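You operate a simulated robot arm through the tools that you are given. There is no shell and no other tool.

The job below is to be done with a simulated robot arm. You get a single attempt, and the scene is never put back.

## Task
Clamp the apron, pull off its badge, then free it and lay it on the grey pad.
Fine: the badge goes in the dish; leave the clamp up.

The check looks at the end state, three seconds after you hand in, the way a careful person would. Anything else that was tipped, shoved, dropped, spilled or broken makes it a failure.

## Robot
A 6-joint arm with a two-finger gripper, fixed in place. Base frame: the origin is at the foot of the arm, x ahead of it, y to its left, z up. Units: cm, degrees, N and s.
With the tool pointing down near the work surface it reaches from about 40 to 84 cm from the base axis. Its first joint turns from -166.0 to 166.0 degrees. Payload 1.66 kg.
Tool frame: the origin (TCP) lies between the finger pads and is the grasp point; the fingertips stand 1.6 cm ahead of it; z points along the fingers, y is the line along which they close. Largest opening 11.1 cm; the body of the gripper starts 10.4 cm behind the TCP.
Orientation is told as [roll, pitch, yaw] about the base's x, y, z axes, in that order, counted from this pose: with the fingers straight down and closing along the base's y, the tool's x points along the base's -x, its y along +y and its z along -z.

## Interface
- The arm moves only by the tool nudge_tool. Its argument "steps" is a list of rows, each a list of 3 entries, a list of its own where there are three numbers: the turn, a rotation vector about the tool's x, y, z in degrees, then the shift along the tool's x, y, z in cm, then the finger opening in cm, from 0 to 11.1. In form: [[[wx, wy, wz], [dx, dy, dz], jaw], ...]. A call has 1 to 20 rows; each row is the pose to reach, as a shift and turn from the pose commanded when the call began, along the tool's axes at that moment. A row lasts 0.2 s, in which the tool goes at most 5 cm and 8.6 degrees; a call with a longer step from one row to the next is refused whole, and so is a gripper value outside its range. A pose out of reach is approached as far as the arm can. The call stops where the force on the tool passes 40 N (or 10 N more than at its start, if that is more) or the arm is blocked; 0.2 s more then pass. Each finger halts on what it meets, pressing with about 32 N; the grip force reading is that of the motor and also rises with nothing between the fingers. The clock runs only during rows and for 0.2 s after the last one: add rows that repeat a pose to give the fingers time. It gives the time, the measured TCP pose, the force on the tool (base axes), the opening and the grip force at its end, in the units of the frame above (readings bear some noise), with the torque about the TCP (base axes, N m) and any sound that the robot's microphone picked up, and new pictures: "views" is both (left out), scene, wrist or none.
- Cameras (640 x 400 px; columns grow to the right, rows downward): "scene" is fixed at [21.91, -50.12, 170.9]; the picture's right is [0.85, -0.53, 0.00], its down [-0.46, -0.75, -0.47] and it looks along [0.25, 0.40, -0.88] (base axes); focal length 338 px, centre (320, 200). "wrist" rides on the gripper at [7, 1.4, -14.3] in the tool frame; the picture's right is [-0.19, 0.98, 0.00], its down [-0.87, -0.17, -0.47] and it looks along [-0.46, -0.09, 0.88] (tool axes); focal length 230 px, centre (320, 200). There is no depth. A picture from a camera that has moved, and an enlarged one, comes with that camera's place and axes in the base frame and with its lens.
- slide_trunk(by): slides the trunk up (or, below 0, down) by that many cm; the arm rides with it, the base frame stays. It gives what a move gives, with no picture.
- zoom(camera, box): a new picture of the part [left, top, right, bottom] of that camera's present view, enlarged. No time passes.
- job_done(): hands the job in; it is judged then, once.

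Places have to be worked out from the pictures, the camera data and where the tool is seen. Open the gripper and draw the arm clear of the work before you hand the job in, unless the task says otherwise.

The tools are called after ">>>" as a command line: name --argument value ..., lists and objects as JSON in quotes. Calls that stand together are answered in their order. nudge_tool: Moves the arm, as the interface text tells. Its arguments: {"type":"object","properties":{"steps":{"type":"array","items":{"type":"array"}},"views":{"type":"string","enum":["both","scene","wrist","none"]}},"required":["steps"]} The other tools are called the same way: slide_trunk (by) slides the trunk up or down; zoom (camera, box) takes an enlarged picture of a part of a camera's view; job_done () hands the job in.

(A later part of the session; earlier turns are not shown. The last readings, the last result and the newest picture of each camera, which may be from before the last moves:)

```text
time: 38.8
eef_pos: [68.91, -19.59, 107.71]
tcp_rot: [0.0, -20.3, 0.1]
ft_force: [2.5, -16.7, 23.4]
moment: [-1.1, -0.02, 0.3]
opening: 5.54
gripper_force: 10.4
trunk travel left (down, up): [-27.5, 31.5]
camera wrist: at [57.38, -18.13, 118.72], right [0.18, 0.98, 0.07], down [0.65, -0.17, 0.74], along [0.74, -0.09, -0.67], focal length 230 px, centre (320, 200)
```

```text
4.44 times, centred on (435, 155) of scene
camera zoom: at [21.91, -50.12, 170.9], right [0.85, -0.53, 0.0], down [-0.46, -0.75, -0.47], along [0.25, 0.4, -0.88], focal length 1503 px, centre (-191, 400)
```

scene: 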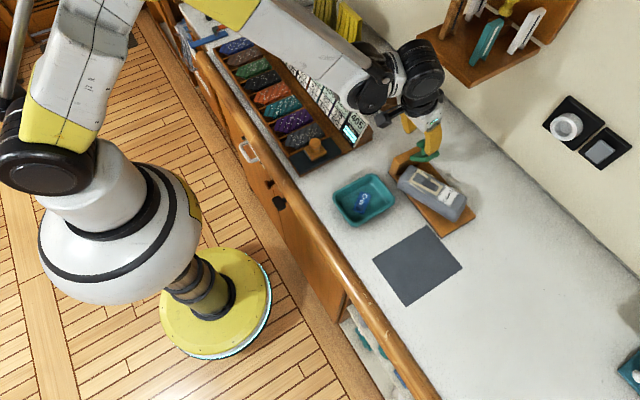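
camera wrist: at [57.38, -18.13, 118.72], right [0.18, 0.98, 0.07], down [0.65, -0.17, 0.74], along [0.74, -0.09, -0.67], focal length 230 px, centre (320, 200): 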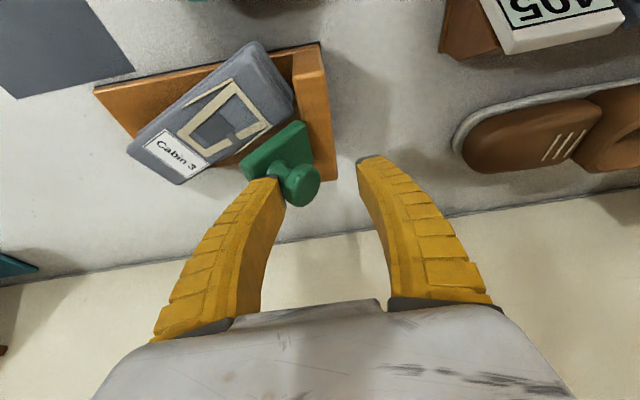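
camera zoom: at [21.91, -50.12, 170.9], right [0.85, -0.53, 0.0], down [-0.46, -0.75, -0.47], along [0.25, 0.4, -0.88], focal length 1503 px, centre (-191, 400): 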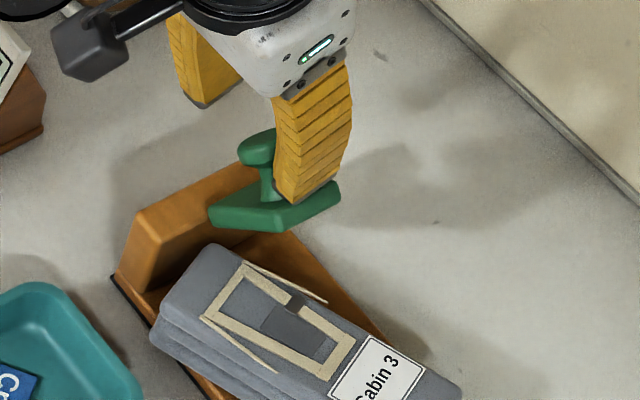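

The lever is up about 45° and the apron is free beneath it. The finger is getting wedged, so I'll lift straight out and finish by pushing on the paddle's underside from the −y side.

>>> nudge_tool --steps '[[[0, 0, 0], [-0.27, 0, -0.75], 4.2], [[0, 0, 0], [-0.68, 0, -1.9], 4.4], [[0, 0, 0], [-1.37, 0, -3.8], 5], [[0, 0, 0], [-2.2, 0, -6.0], 5], [[0, 0, 0], [-2.2, 0, -6.0], 5]]'

>>> zoom --camera "wrist" --box '[200, 100, 410, 230]'

>>> zoom --camera "scene" --box '[390, 110, 490, 210]'

```text
time: 40.0
eef_pos: [68.89, -19.3, 113.99]
tcp_rot: [0.0, -20.0, 0.1]
ft_force: [-1.0, 0.5, -0.2]
moment: [0.01, 0.0, -0.01]
opening: 5.22
gripper_force: 1.0
trunk travel left (down, up): [-27.5, 31.5]
camera wrist: at [57.46, -17.94, 125.03], right [0.18, 0.98, 0.07], down [0.65, -0.17, 0.74], along [0.74, -0.09, -0.67], focal length 230 px, centre (320, 200)
```

scene: 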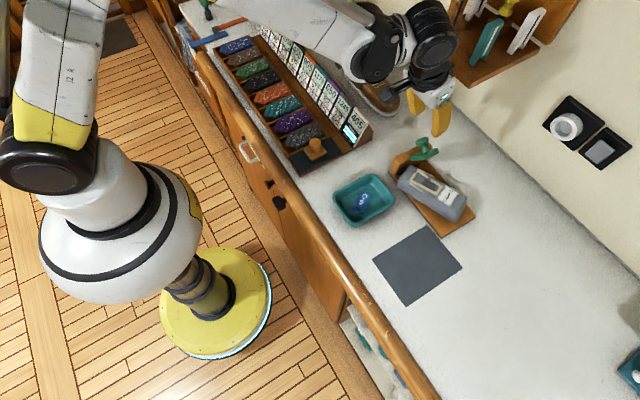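
wrist: 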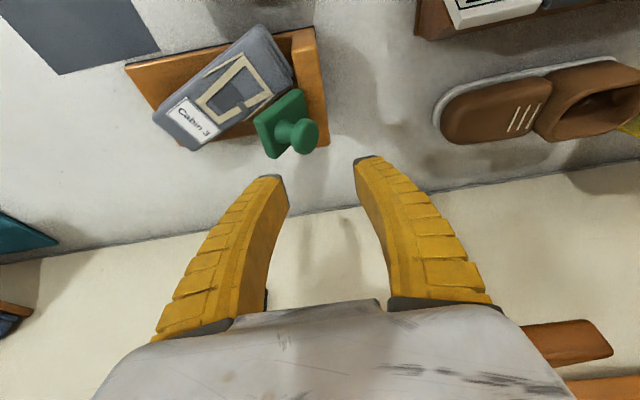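

```text
3.05 times, centred on (305, 165) of wrist
camera zoom: at [57.46, -17.94, 125.03], right [0.18, 0.98, 0.07], down [0.65, -0.17, 0.74], along [0.74, -0.09, -0.67], focal length 701 px, centre (366, 307)
```

zoom: 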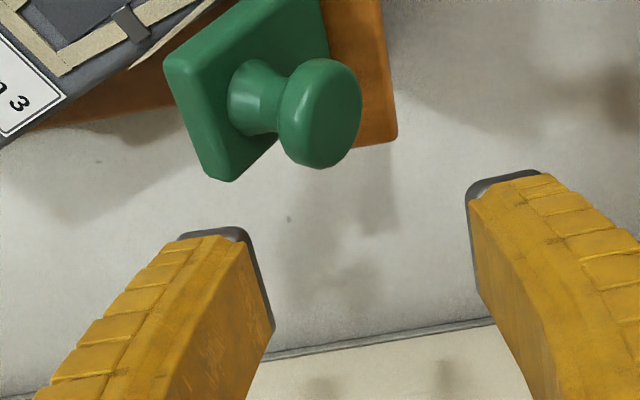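

```text
4.00 times, centred on (440, 160) of scene
camera zoom: at [21.91, -50.12, 170.9], right [0.85, -0.53, 0.0], down [-0.46, -0.75, -0.47], along [0.25, 0.4, -0.88], focal length 1353 px, centre (-160, 360)
```

zoom: 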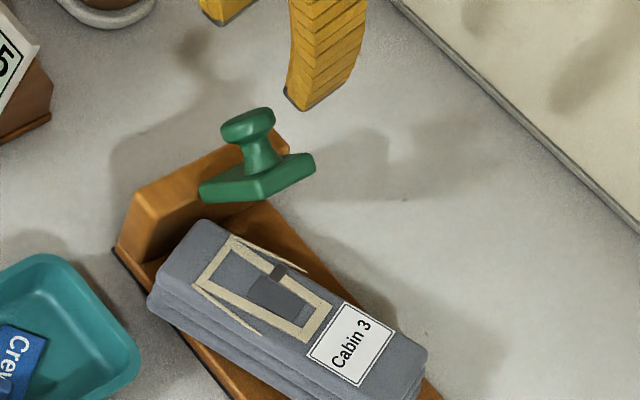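

The lever holds by itself at ~55° and the apron is untouched. I'll close the fingers, move over to the −y side at height and come down behind the paddle tip at y≈−29, tip z≈103.

>>> nudge_tool --steps '[[[0, 0, 0], [0, -3, 0], 4], [[0, 0, 0], [0, -6.5, 0], 1], [[0, 0, 0], [0, -9.7, 0], 0], [[0, 0, 0], [0, -9.7, 0], 0], [[0, 0, 0], [1.2, -9.7, 3.3], 0], [[0, 0, 0], [2.4, -9.7, 6.6], 0], [[0, 0, 0], [3.25, -9.7, 8.93], 0], [[0, 0, 0], [3.25, -9.7, 8.93], 0]]'

>>> zoom --camera "wrist" --box '[230, 90, 440, 230]'

>>> zoom --camera "scene" --box '[390, 110, 490, 210]'

```text
time: 41.8
eef_pos: [69.08, -29.08, 104.37]
tcp_rot: [0.0, -20.0, 0.0]
ft_force: [0.1, -0.1, -0.5]
moment: [-0.02, -0.03, -0.03]
opening: 0.0
gripper_force: 28.7
trunk travel left (down, up): [-27.5, 31.5]
camera wrist: at [57.58, -27.67, 115.56], right [0.18, 0.98, 0.07], down [0.65, -0.17, 0.74], along [0.74, -0.09, -0.67], focal length 230 px, centre (320, 200)
```

scene: 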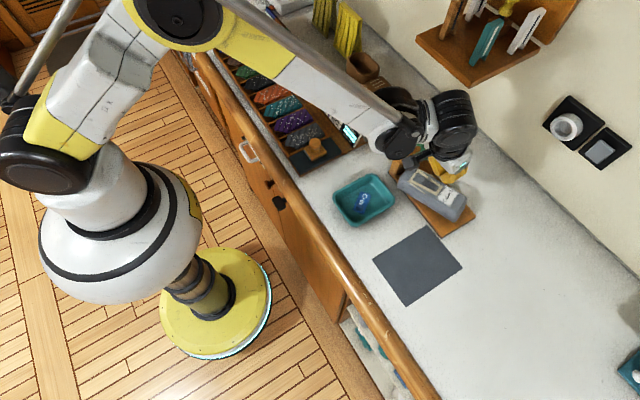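
wrist: 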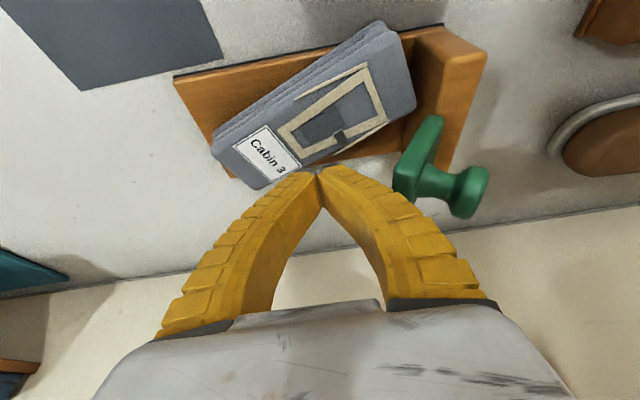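

```text
2.86 times, centred on (335, 160) of wrist
camera zoom: at [57.58, -27.67, 115.56], right [0.18, 0.98, 0.07], down [0.65, -0.17, 0.74], along [0.74, -0.09, -0.67], focal length 657 px, centre (277, 314)
```

zoom: 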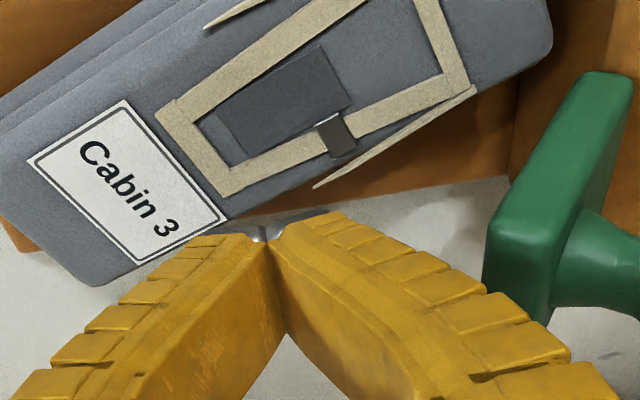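

```text
4.00 times, centred on (440, 160) of scene
camera zoom: at [21.91, -50.12, 170.9], right [0.85, -0.53, 0.0], down [-0.46, -0.75, -0.47], along [0.25, 0.4, -0.88], focal length 1353 px, centre (-160, 360)
```

zoom: 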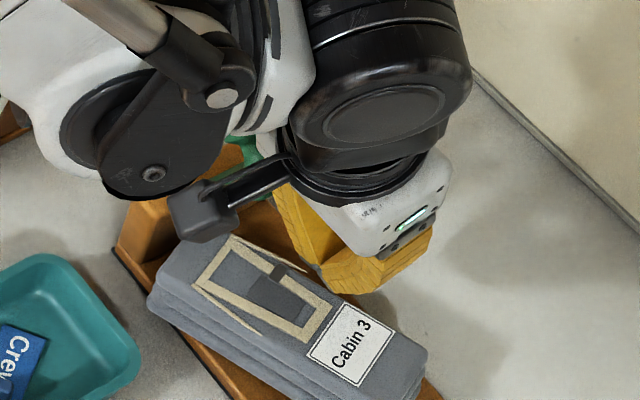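

The lever's paddle is to the +y side of the closed fingers now. I'll push toward +y against its underside in small steps.

>>> nudge_tool --steps '[[[0, 0, 0], [0, 0.8, 0], 0], [[0, 0, 0], [0, 1.6, 0], 0], [[0, 0, 0], [0, 2.4, 0], 0], [[0, 0, 0], [0, 3.2, 0], 0], [[0, 0, 0], [0, 4.0, 0], 0], [[0, 0, 0], [0, 4.7, 0], 0]]'

>>> zoom --camera "wrist" --box '[230, 90, 440, 230]'

>>> zoom --camera "scene" --box '[390, 100, 490, 200]'

```text
time: 43.2
eef_pos: [69.0, -24.29, 104.43]
tcp_rot: [0.1, -20.3, 0.1]
ft_force: [12.8, -15.2, 31.3]
moment: [0.94, 0.74, -0.31]
opening: 0.01
gripper_force: 26.9
trunk travel left (down, up): [-27.5, 31.5]
camera wrist: at [57.51, -22.92, 115.52], right [0.18, 0.98, 0.07], down [0.65, -0.17, 0.74], along [0.74, -0.09, -0.67], focal length 230 px, centre (320, 200)
```

scene: 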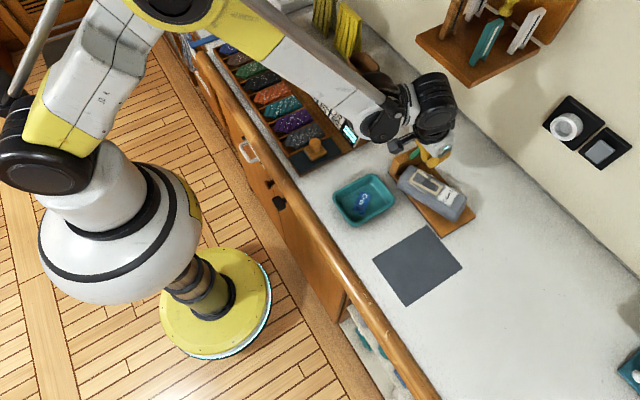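
wrist: 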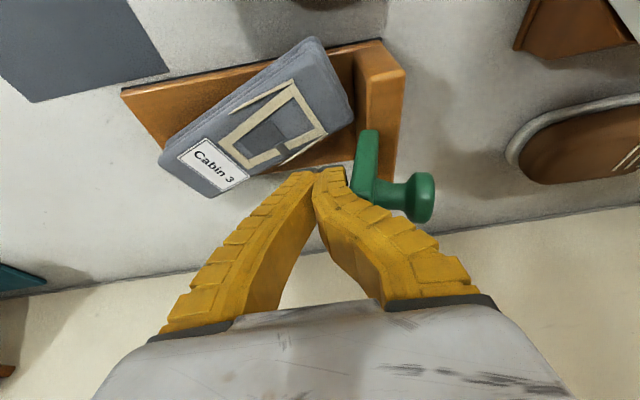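

```text
2.86 times, centred on (335, 160) of wrist
camera zoom: at [57.51, -22.92, 115.52], right [0.18, 0.98, 0.07], down [0.65, -0.17, 0.74], along [0.74, -0.09, -0.67], focal length 657 px, centre (277, 314)
```

zoom: 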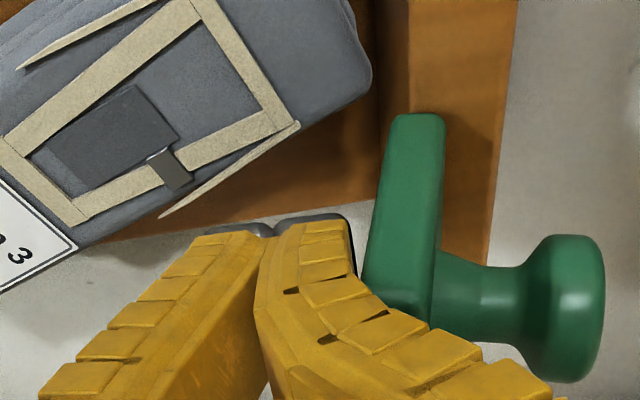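

```text
4.00 times, centred on (440, 150) of scene
camera zoom: at [21.91, -50.12, 170.9], right [0.85, -0.53, 0.0], down [-0.46, -0.75, -0.47], along [0.25, 0.4, -0.88], focal length 1353 px, centre (-160, 400)
```

zoom: 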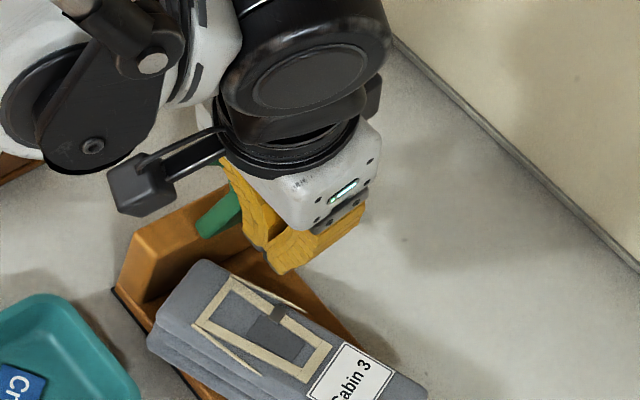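

The sloped upper finger is riding on the paddle tip (31 N up) with the lever at ~70°. I'll back off, rise so that the fingertips bear on the paddle's face near its top, and push again.

>>> nudge_tool --steps '[[[0, 0, 0], [0, -0.8, 0], 0], [[0, 0, 0], [0, -1.8, 0], 0], [[0, 0, 0], [-0.4, -1.8, -1.1], 0], [[0, 0, 0], [-0.79, -1.8, -2.16], 0], [[0, 0, 0], [-0.79, -1.0, -2.16], 0], [[0, 0, 0], [-0.79, -0.2, -2.16], 0], [[0, 0, 0], [-0.79, 0.5, -2.16], 0], [[0, 0, 0], [-0.79, 1.2, -2.16], 0], [[0, 0, 0], [-0.79, 1.9, -2.16], 0]]'

>>> zoom --camera "wrist" --box '[230, 90, 440, 230]'

```text
time: 45.2
eef_pos: [69.09, -22.4, 106.79]
tcp_rot: [0.1, -20.4, 0.2]
ft_force: [19.6, -3.6, 38.9]
moment: [0.76, 0.5, -0.61]
opening: 0.0
gripper_force: 27.4
trunk travel left (down, up): [-27.5, 31.5]
camera wrist: at [57.53, -20.96, 117.91], right [0.18, 0.98, 0.07], down [0.65, -0.17, 0.74], along [0.74, -0.09, -0.67], focal length 230 px, centre (320, 200)
```

scene: 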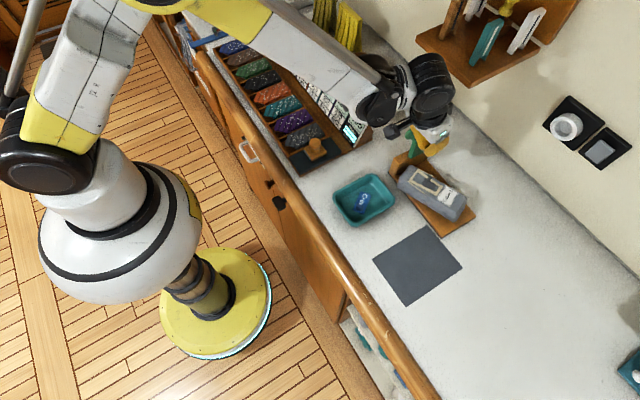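
wrist: 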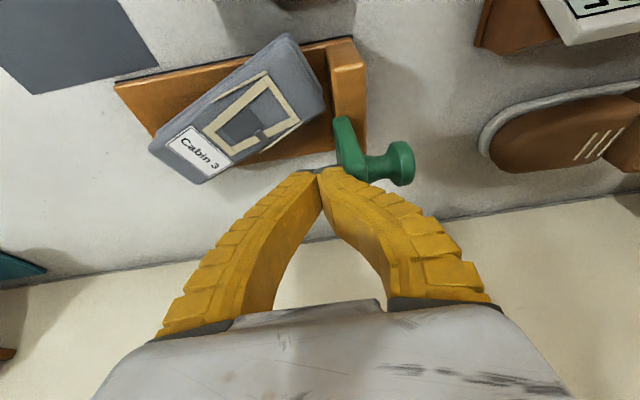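

```text
2.86 times, centred on (335, 160) of wrist
camera zoom: at [57.53, -20.96, 117.91], right [0.18, 0.98, 0.07], down [0.65, -0.17, 0.74], along [0.74, -0.09, -0.67], focal length 657 px, centre (277, 314)
```

zoom: 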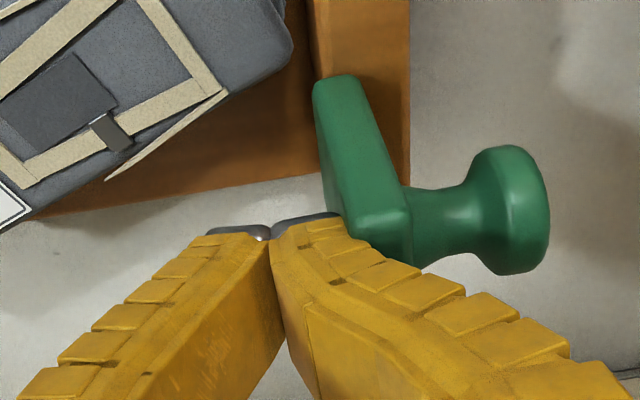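

The lever is now roughly vertical; it originally leaned about 7° further back. The large upward force looks like friction at the paddle edge, so I'll unload, come in again slightly higher, and push the last bit.

>>> nudge_tool --steps '[[[0, 0, 0], [0, -0.5, 0], 0], [[0, 0, 0], [0, -1.0, 0], 0], [[0, 0, 0], [-0.1, -1.0, -0.28], 0], [[0, 0, 0], [-0.1, -0.4, -0.28], 0], [[0, 0, 0], [-0.1, 0.2, -0.28], 0], [[0, 0, 0], [-0.14, 0.7, -0.38], 0], [[0, 0, 0], [-0.14, 1.1, -0.38], 0], [[0, 0, 0], [-0.14, 1.5, -0.38], 0]]'

>>> zoom --camera "wrist" --box '[230, 90, 440, 230]'

>>> zoom --camera "scene" --box '[380, 90, 480, 190]'

```text
time: 47.0
eef_pos: [68.85, -21.08, 107.06]
tcp_rot: [0.0, -20.2, 0.1]
ft_force: [3.8, -12.0, 17.3]
moment: [0.26, 0.28, 0.04]
opening: 0.0
gripper_force: 27.9
trunk travel left (down, up): [-27.5, 31.5]
camera wrist: at [57.41, -19.66, 118.19], right [0.18, 0.98, 0.07], down [0.65, -0.17, 0.74], along [0.74, -0.09, -0.67], focal length 230 px, centre (320, 200)
```

scene: 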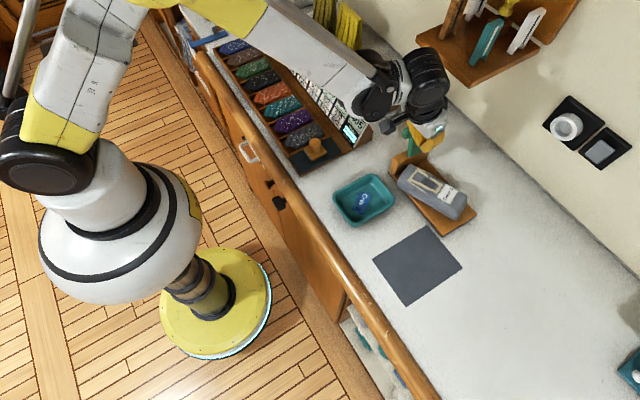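
wrist: 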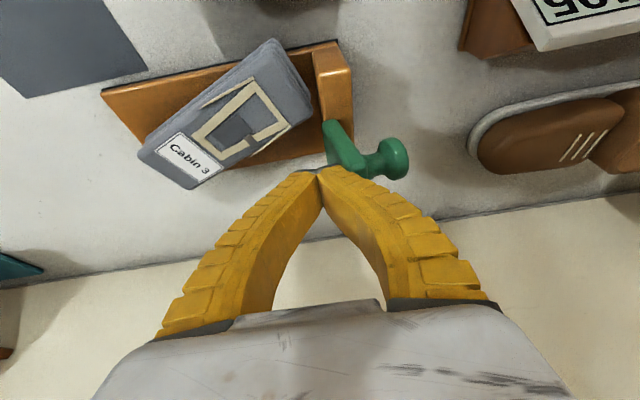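

```text
2.86 times, centred on (335, 160) of wrist
camera zoom: at [57.41, -19.66, 118.19], right [0.18, 0.98, 0.07], down [0.65, -0.17, 0.74], along [0.74, -0.09, -0.67], focal length 657 px, centre (277, 314)
```

zoom: 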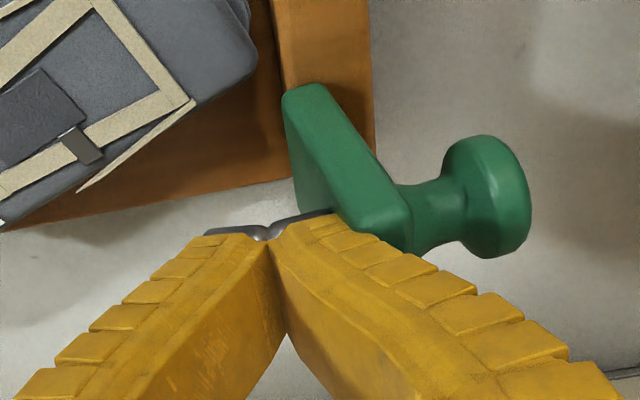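

```text
4.00 times, centred on (430, 140) of scene
camera zoom: at [21.91, -50.12, 170.9], right [0.85, -0.53, 0.0], down [-0.46, -0.75, -0.47], along [0.25, 0.4, -0.88], focal length 1353 px, centre (-120, 440)
```

zoom: 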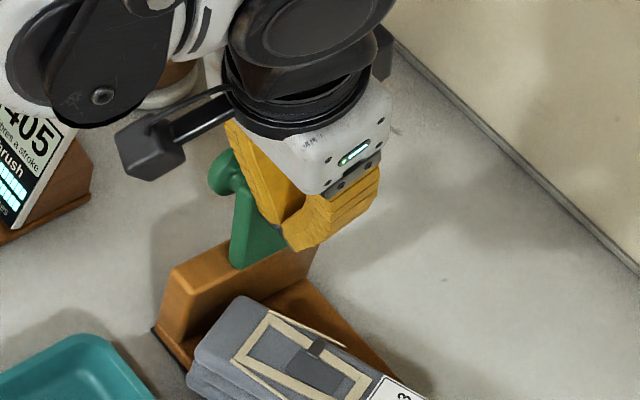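

The lever's lean now matches its initial upright pose. I'll back off in −y, rise, and compare with the starting view.

>>> nudge_tool --steps '[[[0, 0, 0], [0, -0.8, 0], 0], [[0, 0, 0], [0, -2, 0], 0], [[0, 0, 0], [-0.5, -4, -1.5], 0], [[0, 0, 0], [0.5, -5, -5], 0], [[0, 0, 0], [3.5, -6, -8], 2], [[0, 0, 0], [7.5, -6, -9], 5], [[0, 0, 0], [11, -6, -9], 5], [[0, 0, 0], [11, -6, -9], 5]]'

>>> zoom --camera "scene" --box '[380, 110, 500, 250]'

>>> zoom --camera "wrist" --box '[200, 60, 440, 220]'

```text
time: 48.8
eef_pos: [55.68, -26.74, 111.74]
tcp_rot: [-0.1, -20.1, 0.1]
ft_force: [0.4, 0.6, -0.7]
moment: [0.01, 0.03, 0.02]
opening: 5.22
gripper_force: 1.7
trunk travel left (down, up): [-27.5, 31.5]
camera wrist: at [44.2, -25.43, 122.82], right [0.18, 0.98, 0.07], down [0.65, -0.17, 0.74], along [0.74, -0.09, -0.67], focal length 230 px, centre (320, 200)
```

scene: 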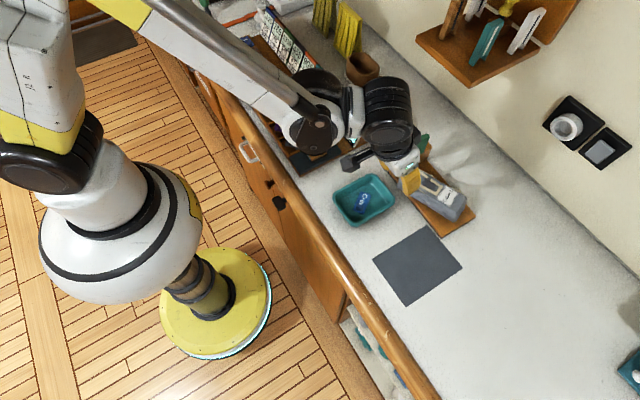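
wrist: 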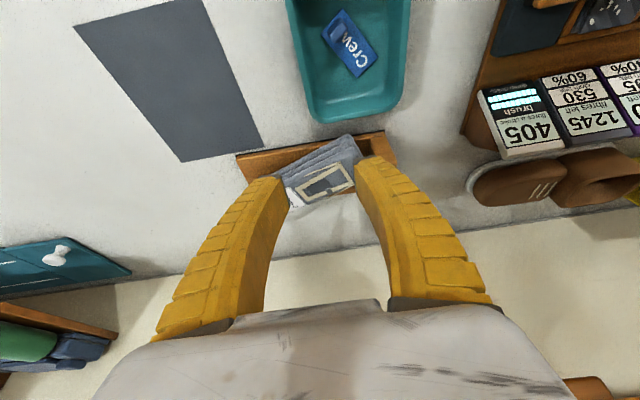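

```text
2.86 times, centred on (440, 180) of scene
camera zoom: at [21.91, -50.12, 170.9], right [0.85, -0.53, 0.0], down [-0.46, -0.75, -0.47], along [0.25, 0.4, -0.88], focal length 966 px, centre (-23, 257)
```

zoom: 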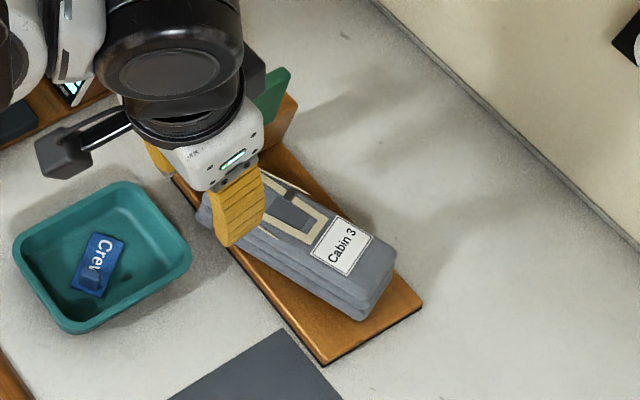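

```text
2.50 times, centred on (320, 140) of wrist
camera zoom: at [44.2, -25.43, 122.82], right [0.18, 0.98, 0.07], down [0.65, -0.17, 0.74], along [0.74, -0.09, -0.67], focal length 575 px, centre (320, 350)
```

zoom: 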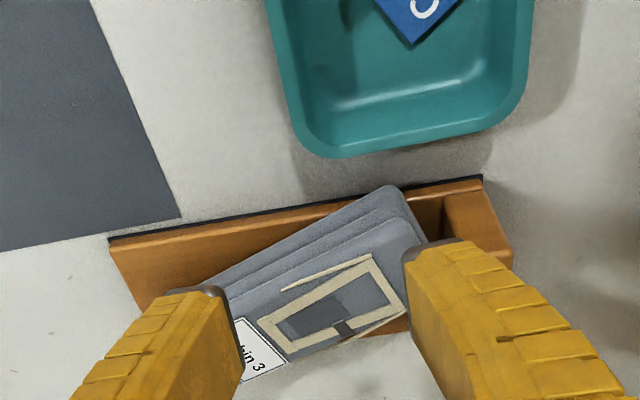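

The badge is in the dish and the lever looks upright. The board may have shifted a few millimetres, so I'll straighten the tool and take a clear overhead look at the apron, board and lever.

>>> nudge_tool --steps '[[[0, 5, 0], [0.5, -1, -1], 8], [[0, 10, 0], [0.5, -2, -2], 10], [[0, 15, 0], [0.5, -3, -3], 11.1], [[0, 20, 0], [0.5, -4, -4], 11.1], [[0, 20, 0], [0.5, -4, -4], 11.1]]'

>>> zoom --camera "scene" --box '[380, 110, 500, 250]'

>>> zoom --camera "wrist" --box '[220, 150, 420, 290]'

```text
time: 50.0
eef_pos: [53.7, -30.89, 115.42]
tcp_rot: [-0.1, -0.1, 0.1]
ft_force: [-0.5, 0.3, -0.3]
moment: [0.0, 0.02, 0.01]
opening: 11.1
gripper_force: 0.0
trunk travel left (down, up): [-27.5, 31.5]
camera wrist: at [46.74, -29.48, 129.76], right [0.19, 0.98, 0.0], down [0.87, -0.17, 0.47], along [0.46, -0.09, -0.88], focal length 230 px, centre (320, 200)
```

scene: 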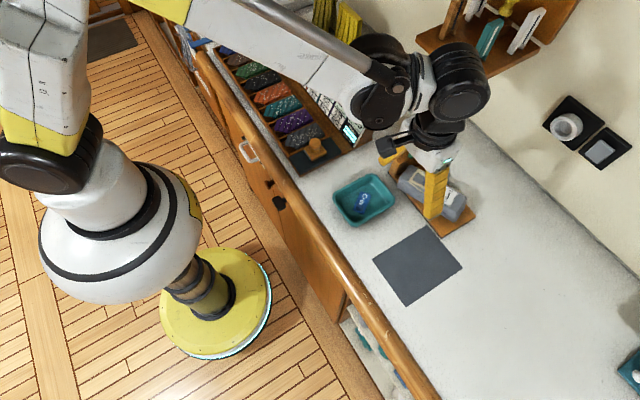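
wrist: 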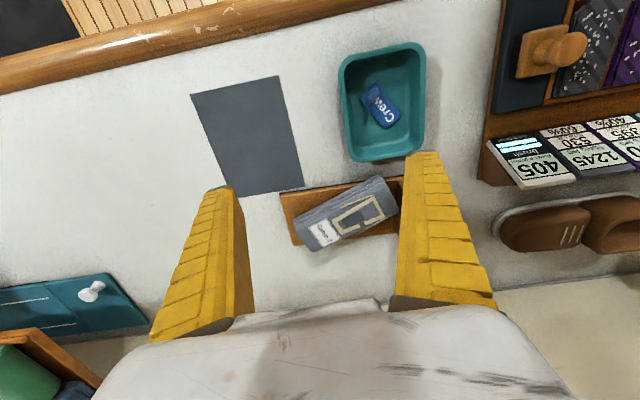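

```text
2.86 times, centred on (440, 180) of scene
camera zoom: at [21.91, -50.12, 170.9], right [0.85, -0.53, 0.0], down [-0.46, -0.75, -0.47], along [0.25, 0.4, -0.88], focal length 966 px, centre (-23, 257)
```

zoom: 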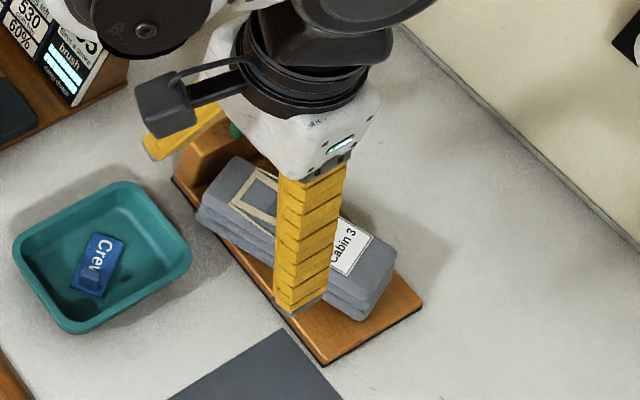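

```text
2.86 times, centred on (320, 220) of wrist
camera zoom: at [46.74, -29.48, 129.76], right [0.19, 0.98, 0.0], down [0.87, -0.17, 0.47], along [0.46, -0.09, -0.88], focal length 657 px, centre (320, 143)
```

zoom: 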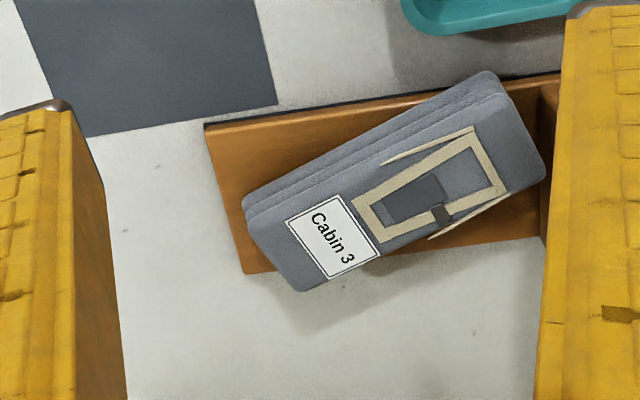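

The apron now lies rotated about 20° (centre ≈(66.7, −29.6), ~15.6×7 cm, top z≈99.2), and the lever is up. I'll open fully, turn to yaw −70° so the fingers close across its width, and hover above its centre.

>>> nudge_tool --steps '[[[0, 0, 7.8], [-1.5, 0.2, 0], 11.1], [[0, 0, 15.6], [-3, 0.4, 0], 11.1], [[0, 0, 23.4], [-4.5, 0.6, 0], 11.1], [[0, 0, 31.2], [-6, 0.7, 0], 11.1], [[0, 0, 39], [-7.5, 0.8, 0], 11.1], [[0, 0, 46.8], [-9, 0.9, 0], 11.1], [[0, 0, 54.6], [-10.5, 1.0, 0.5], 11.1], [[0, 0, 62.4], [-12, 1.2, 1.5], 11.1], [[0, 0, 70], [-13, 1.3, 2.5], 11.1], [[0, 0, 70], [-13, 1.3, 3.4], 11.1], [[0, 0, 70], [-13, 1.3, 3.4], 11.1]]'

>>> zoom --camera "wrist" --box '[200, 80, 440, 240]'

>>> zoom --camera "scene" --box '[380, 90, 500, 240]'

```text
time: 52.4
eef_pos: [66.71, -29.52, 111.91]
tcp_rot: [0.1, 0.0, -70.0]
ft_force: [0.7, 0.5, 0.8]
moment: [0.01, -0.01, -0.01]
opening: 11.1
gripper_force: 0.1
trunk travel left (down, up): [-27.5, 31.5]
camera wrist: at [65.61, -22.44, 126.31], right [0.99, 0.16, 0.0], down [0.14, -0.87, 0.47], along [0.08, -0.47, -0.88], focal length 230 px, centre (320, 200)
```

scene: 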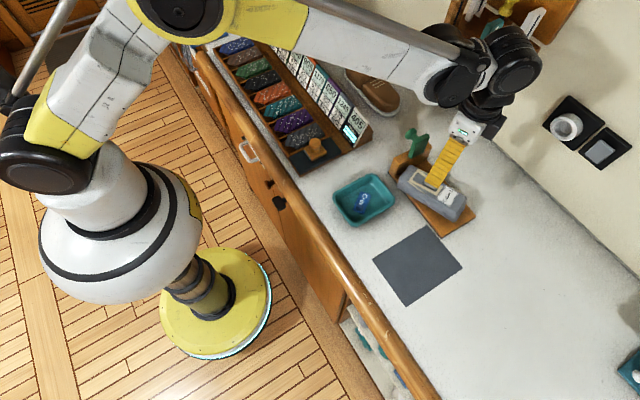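
wrist: 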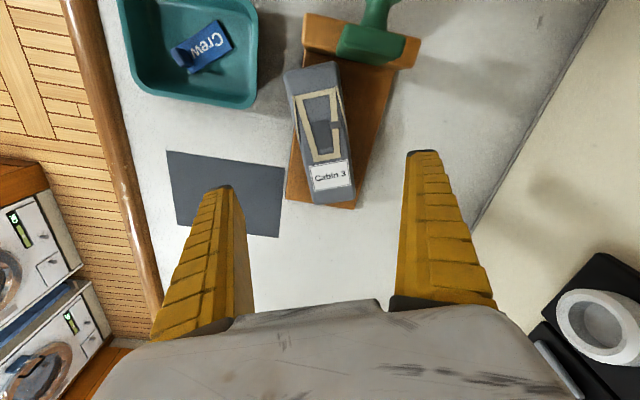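

```text
2.50 times, centred on (320, 160) of wrist
camera zoom: at [65.61, -22.44, 126.31], right [0.99, 0.16, 0.0], down [0.14, -0.87, 0.47], along [0.08, -0.47, -0.88], focal length 575 px, centre (320, 300)
```

zoom: 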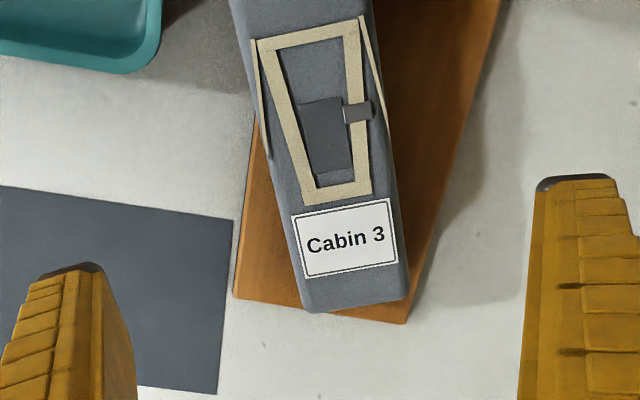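

```text
2.67 times, centred on (440, 165) of scene
camera zoom: at [21.91, -50.12, 170.9], right [0.85, -0.53, 0.0], down [-0.46, -0.75, -0.47], along [0.25, 0.4, -0.88], focal length 902 px, centre (0, 293)
```

zoom: 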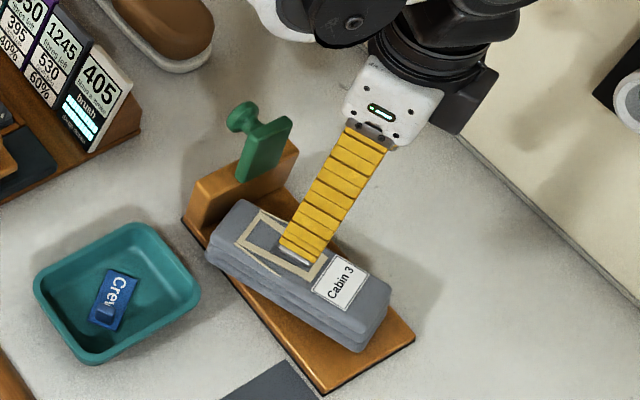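

The lever matches its original upright position. The apron is aligned with the tool, with its centre about 0.65 cm to tool +y. I'll correct that and descend to just above the apron.

>>> nudge_tool --steps '[[[0, 0, 0], [0.1, 0.65, 2.5], 11.1], [[0, 0, 0], [0.1, 0.65, 5.5], 11.1], [[0, 0, 0], [0.1, 0.65, 8], 11.1], [[0, 0, 0], [0.1, 0.65, 9.5], 11.1], [[0, 0, 0], [0.1, 0.65, 9.5], 11.1]]'

>>> zoom --camera "scene" --box '[380, 110, 500, 240]'

```text
time: 53.6
eef_pos: [67.22, -29.29, 102.45]
tcp_rot: [0.1, -0.1, -69.9]
ft_force: [-0.3, -0.2, -0.5]
moment: [-0.03, -0.05, 0.01]
opening: 11.1
gripper_force: 0.0
trunk travel left (down, up): [-27.5, 31.5]
camera wrist: at [66.08, -22.14, 116.84], right [0.99, 0.16, 0.0], down [0.14, -0.87, 0.47], along [0.08, -0.47, -0.88], focal length 230 px, centre (320, 200)
```

scene: 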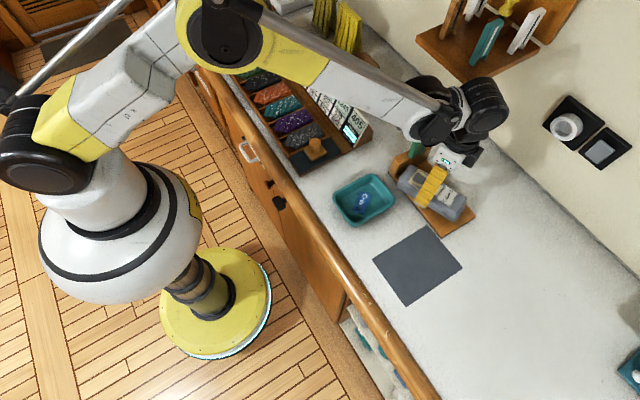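
wrist: 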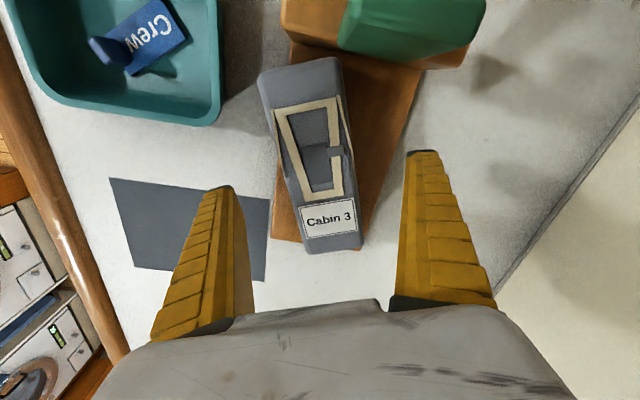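

```text
3.08 times, centred on (440, 175) of scene
camera zoom: at [21.91, -50.12, 170.9], right [0.85, -0.53, 0.0], down [-0.46, -0.75, -0.47], along [0.25, 0.4, -0.88], focal length 1041 px, centre (-49, 277)
```

zoom: 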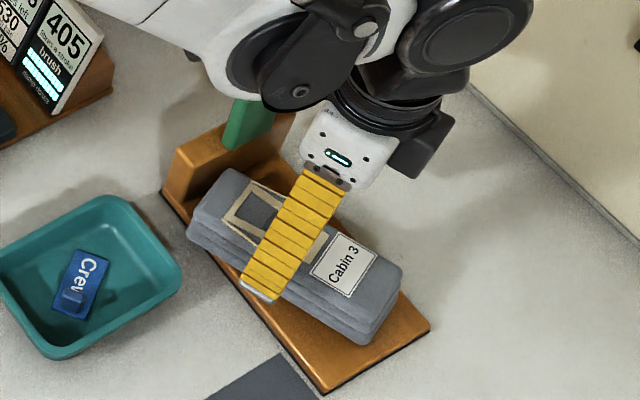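

The apron is centred between the fingers. I'll descend to TCP z≈97.9 (tips ≈96.3, above the board) while watching the force.

>>> nudge_tool --steps '[[[0, 0, 0], [0, 0.1, 1.5], 11.1], [[0, 0, 0], [0, 0.1, 3], 11.1], [[0, 0, 0], [0, 0.1, 4], 11.1], [[0, 0, 0], [0, 0.1, 4.5], 11.1], [[0, 0, 0], [0, 0.1, 4.5], 11.1]]'

>>> zoom --camera "scene" --box '[380, 110, 500, 240]'

```text
time: 54.8
eef_pos: [67.38, -29.26, 97.93]
tcp_rot: [0.1, 0.0, -69.9]
ft_force: [0.4, 0.5, 0.2]
moment: [0.01, 0.0, -0.02]
opening: 11.08
gripper_force: 0.1
trunk travel left (down, up): [-27.5, 31.5]
camera wrist: at [66.21, -22.11, 112.25], right [0.99, 0.16, 0.0], down [0.14, -0.87, 0.47], along [0.08, -0.47, -0.88], focal length 230 px, centre (320, 200)
```

scene: 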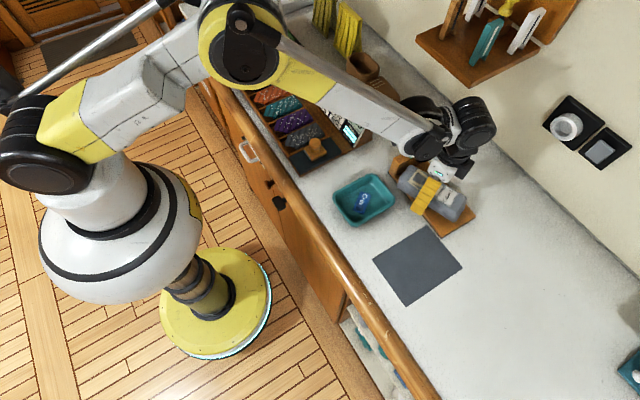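
wrist: 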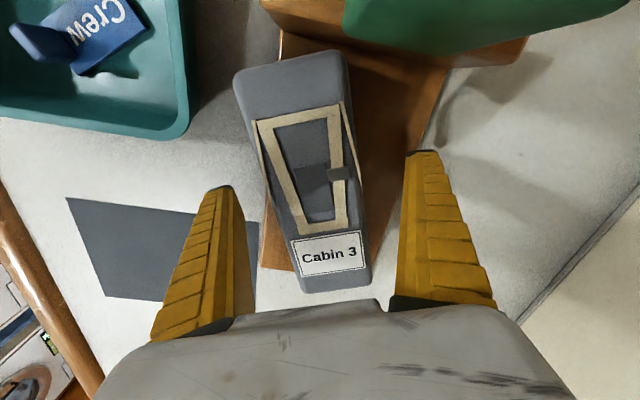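

```text
3.08 times, centred on (440, 175) of scene
camera zoom: at [21.91, -50.12, 170.9], right [0.85, -0.53, 0.0], down [-0.46, -0.75, -0.47], along [0.25, 0.4, -0.88], focal length 1041 px, centre (-49, 277)
```

zoom: 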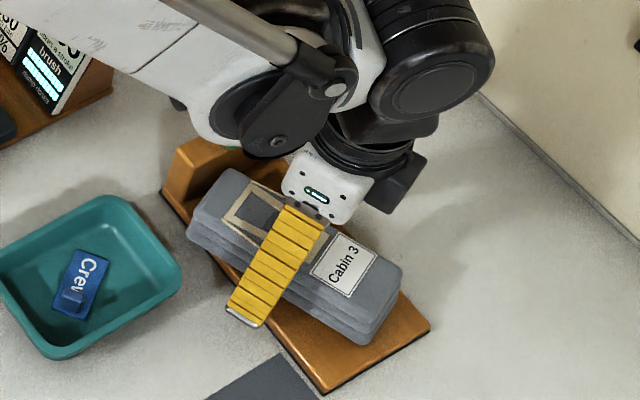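

Clear of contact on both sides. Now I'll close on the apron across its width.

>>> nudge_tool --steps '[[[0, 0, 0], [0, 0, 0], 8.5], [[0, 0, 0], [0, 0, 0], 7], [[0, 0, 0], [0, 0, 0], 5], [[0, 0, 0], [0, 0, 0], 3], [[0, 0, 0], [0, 0, 0], 3]]'

>>> zoom --camera "scene" --box '[380, 110, 500, 240]'

```text
time: 56.0
eef_pos: [67.37, -29.14, 97.91]
tcp_rot: [0.1, -0.1, -69.9]
ft_force: [-0.6, -1.7, 5.5]
moment: [0.07, 0.0, -0.01]
opening: 5.78
gripper_force: 31.8
trunk travel left (down, up): [-27.5, 31.5]
camera wrist: at [66.19, -22.12, 112.28], right [0.99, 0.16, 0.0], down [0.14, -0.87, 0.47], along [0.08, -0.47, -0.88], focal length 230 px, centre (320, 200)
```

scene: 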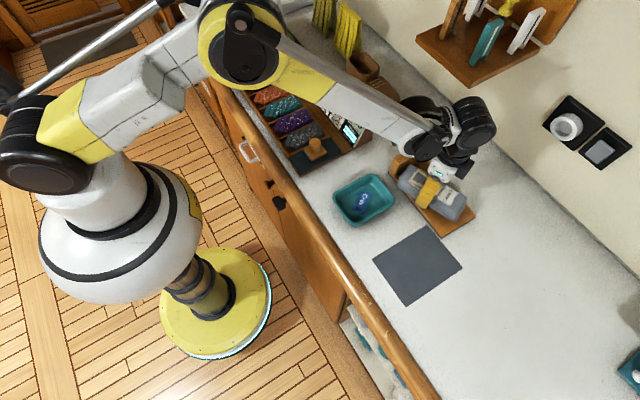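
wrist: 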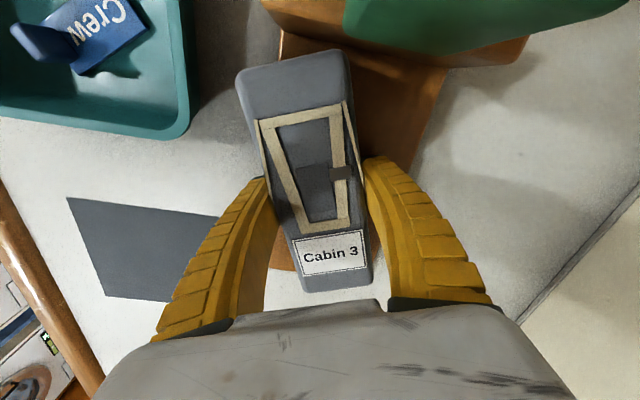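

```text
3.08 times, centred on (440, 175) of scene
camera zoom: at [21.91, -50.12, 170.9], right [0.85, -0.53, 0.0], down [-0.46, -0.75, -0.47], along [0.25, 0.4, -0.88], focal length 1041 px, centre (-49, 277)
```

zoom: 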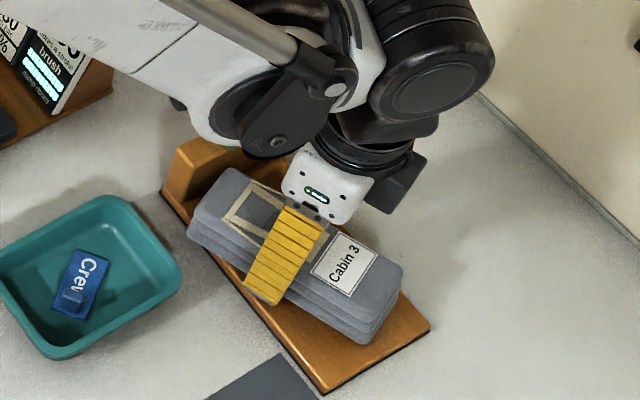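

The grip is firm (5.8 cm, 32 N). I'll lift gently, easing away from the block (tool −x) as it rises.

>>> nudge_tool --steps '[[[0, 0, 0], [0, 0, -0.5], 3], [[0, 0, 0], [-0.2, 0, -1.0], 3], [[0, 0, 0], [-0.7, 0, -2], 3], [[0, 0, 0], [-1.2, 0, -3.5], 3], [[0, 0, 0], [-1.5, 0, -5.5], 3], [[0, 0, 0], [-1.5, 0, -7.5], 3], [[0, 0, 0], [-1.5, 0, -9], 3], [[0, 0, 0], [-1.5, 0, -9], 3]]'

>>> zoom --camera "scene" --box '[370, 90, 500, 240]'

```text
time: 57.8
eef_pos: [67.91, -30.82, 106.86]
tcp_rot: [0.1, 0.0, -69.9]
ft_force: [0.6, -0.2, -1.7]
moment: [0.0, 0.04, 0.03]
opening: 5.76
gripper_force: 32.4
trunk travel left (down, up): [-27.5, 31.5]
camera wrist: at [66.82, -23.64, 121.31], right [0.99, 0.16, 0.0], down [0.14, -0.87, 0.47], along [0.08, -0.47, -0.88], focal length 230 px, centre (320, 200)
```

scene: 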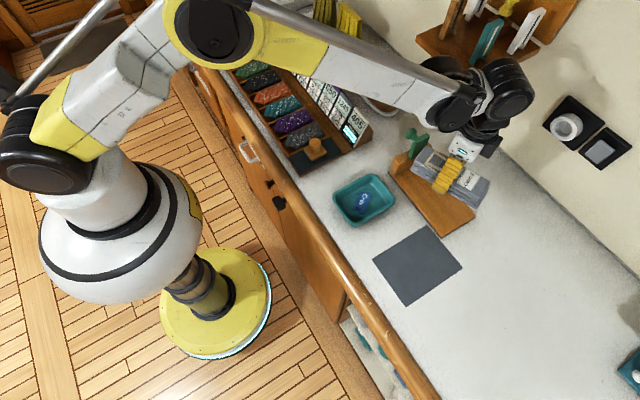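
wrist: 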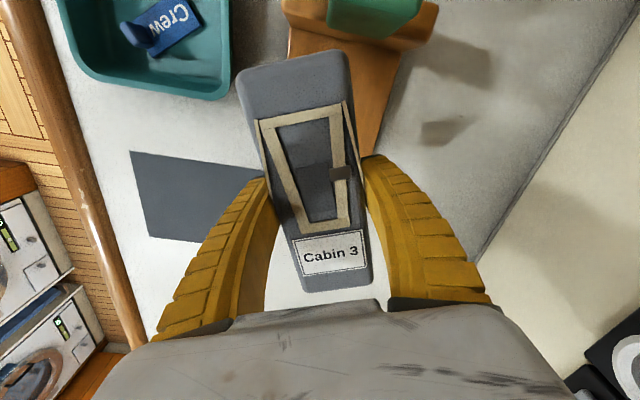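

```text
2.67 times, centred on (435, 165) of scene
camera zoom: at [21.91, -50.12, 170.9], right [0.85, -0.53, 0.0], down [-0.46, -0.75, -0.47], along [0.25, 0.4, -0.88], focal length 902 px, centre (13, 293)
```

zoom: 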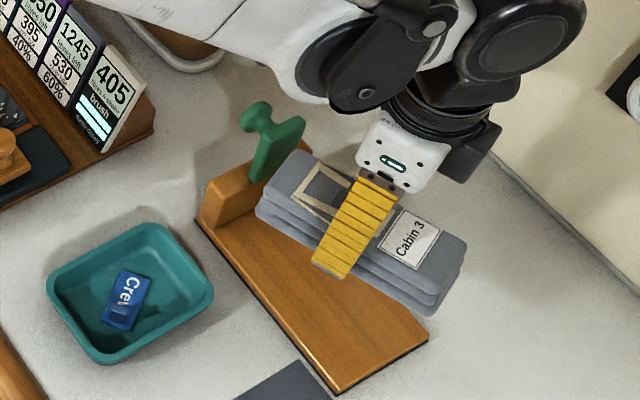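

The apron hangs level and centred in the grip, and the lever and board stayed put. I'll carry it toward the pad centre (54.2, −41.7) while turning 70° to yaw 0, so its long side lies along the pad's long side.

>>> nudge_tool --steps '[[[0, 0, 0], [-0.8, -1.0, -1.5], 3], [[0, 0, -7], [-1.5, -2.5, -3], 3], [[0, 0, -14], [-2, -4, -3], 3], [[0, 0, -21], [-2.5, -5.7, -3], 3], [[0, 0, -28], [-3, -7.4, -3], 3], [[0, 0, -35], [-3.5, -9, -3], 3], [[0, 0, -42], [-4, -10.7, -3], 3], [[0, 0, -49], [-4.4, -12.4, -3], 3], [[0, 0, -56], [-4.8, -14, -3], 3], [[0, 0, -63], [-5.2, -15.4, -3], 3], [[0, 0, -69.9], [-5.56, -16.6, -3], 3], [[0, 0, -69.9], [-5.56, -16.6, -3], 3]]'

>>> zoom --camera "scene" --box '[340, 150, 500, 320]'

```text
time: 60.4
eef_pos: [54.19, -41.51, 109.98]
tcp_rot: [0.0, -0.1, 0.0]
ft_force: [0.0, 0.0, -1.5]
moment: [-0.02, 0.0, -0.02]
opening: 5.74
gripper_force: 32.4
trunk travel left (down, up): [-27.5, 31.5]
camera wrist: at [47.3, -40.23, 124.24], right [0.19, 0.98, 0.0], down [0.87, -0.17, 0.47], along [0.47, -0.09, -0.88], focal length 230 px, centre (320, 200)
```

scene: 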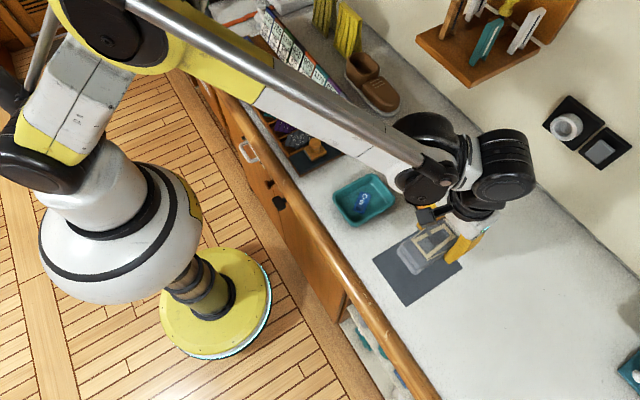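
wrist: 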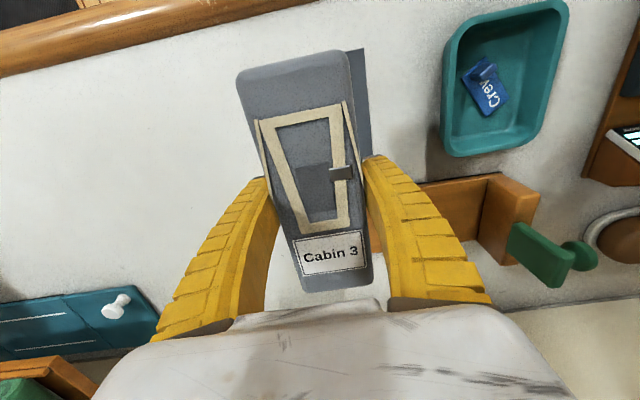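

```text
2.35 times, centred on (420, 235) of scene
camera zoom: at [21.91, -50.12, 170.9], right [0.85, -0.53, 0.0], down [-0.46, -0.75, -0.47], along [0.25, 0.4, -0.88], focal length 796 px, centre (85, 118)
```

zoom: 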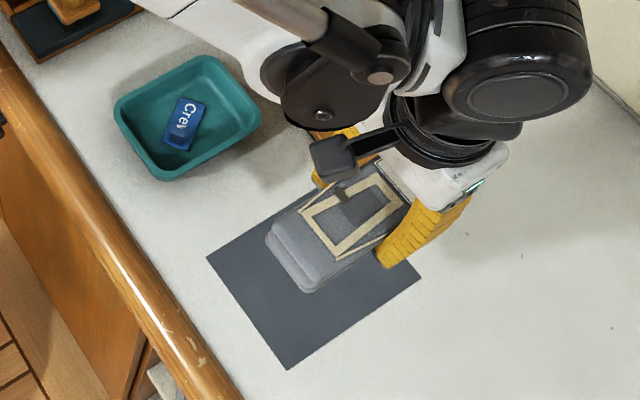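

The apron is over the pad and aligned. I'll lower it to about 2 cm above the pad and check its alignment with the pad edges.

>>> nudge_tool --steps '[[[0, 0, 0], [0, 0, 3], 3], [[0, 0, 0], [0, 0, 6], 3], [[0, 0, 0], [0, 0, 8.5], 3], [[0, 0, 0], [0, 0, 10.5], 3], [[0, 0, 0], [0, 0, 11.5], 3], [[0, 0, 0], [0, 0, 11.5], 3]]'

>>> zoom --camera "scene" --box '[350, 190, 490, 320]'

>>> zoom --camera "wrist" --box '[160, 0, 480, 200]'

```text
time: 61.8
eef_pos: [54.21, -41.6, 98.5]
tcp_rot: [0.1, -0.2, 0.1]
ft_force: [0.3, 0.2, -1.5]
moment: [0.03, 0.01, -0.04]
opening: 5.74
gripper_force: 31.3
trunk travel left (down, up): [-27.5, 31.5]
camera wrist: at [47.25, -40.18, 112.79], right [0.19, 0.98, 0.0], down [0.86, -0.17, 0.47], along [0.47, -0.09, -0.88], focal length 230 px, centre (320, 200)
```

scene: 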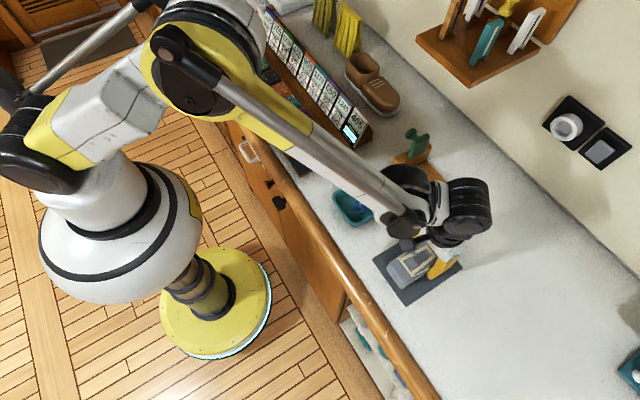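
wrist: 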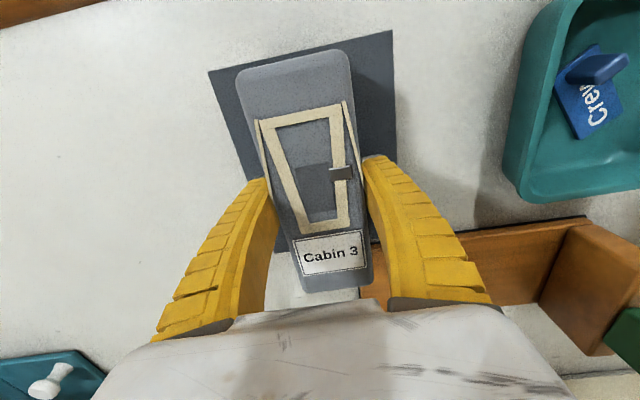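

```text
3.08 times, centred on (420, 255) of scene
camera zoom: at [21.91, -50.12, 170.9], right [0.85, -0.53, 0.0], down [-0.46, -0.75, -0.47], along [0.25, 0.4, -0.88], focal length 1041 px, centre (12, 31)
```

zoom: 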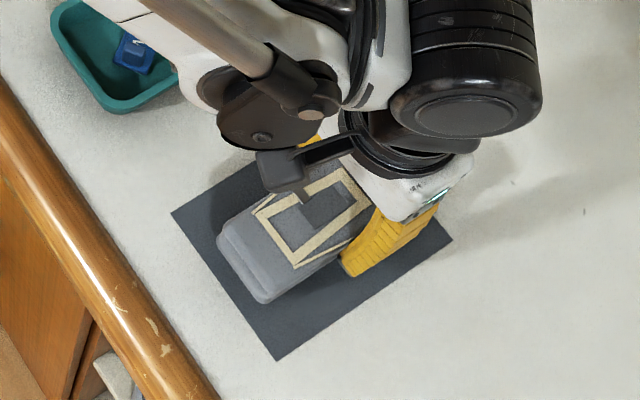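

```text
2.00 times, centred on (320, 100) of wrist
camera zoom: at [47.25, -40.18, 112.79], right [0.19, 0.98, 0.0], down [0.86, -0.17, 0.47], along [0.47, -0.09, -0.88], focal length 460 px, centre (320, 400)
```

zoom: 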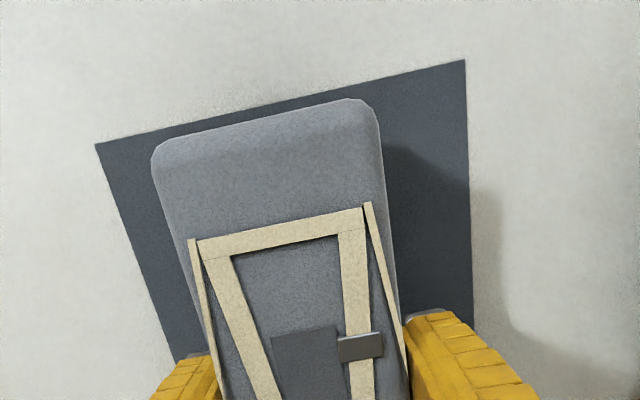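

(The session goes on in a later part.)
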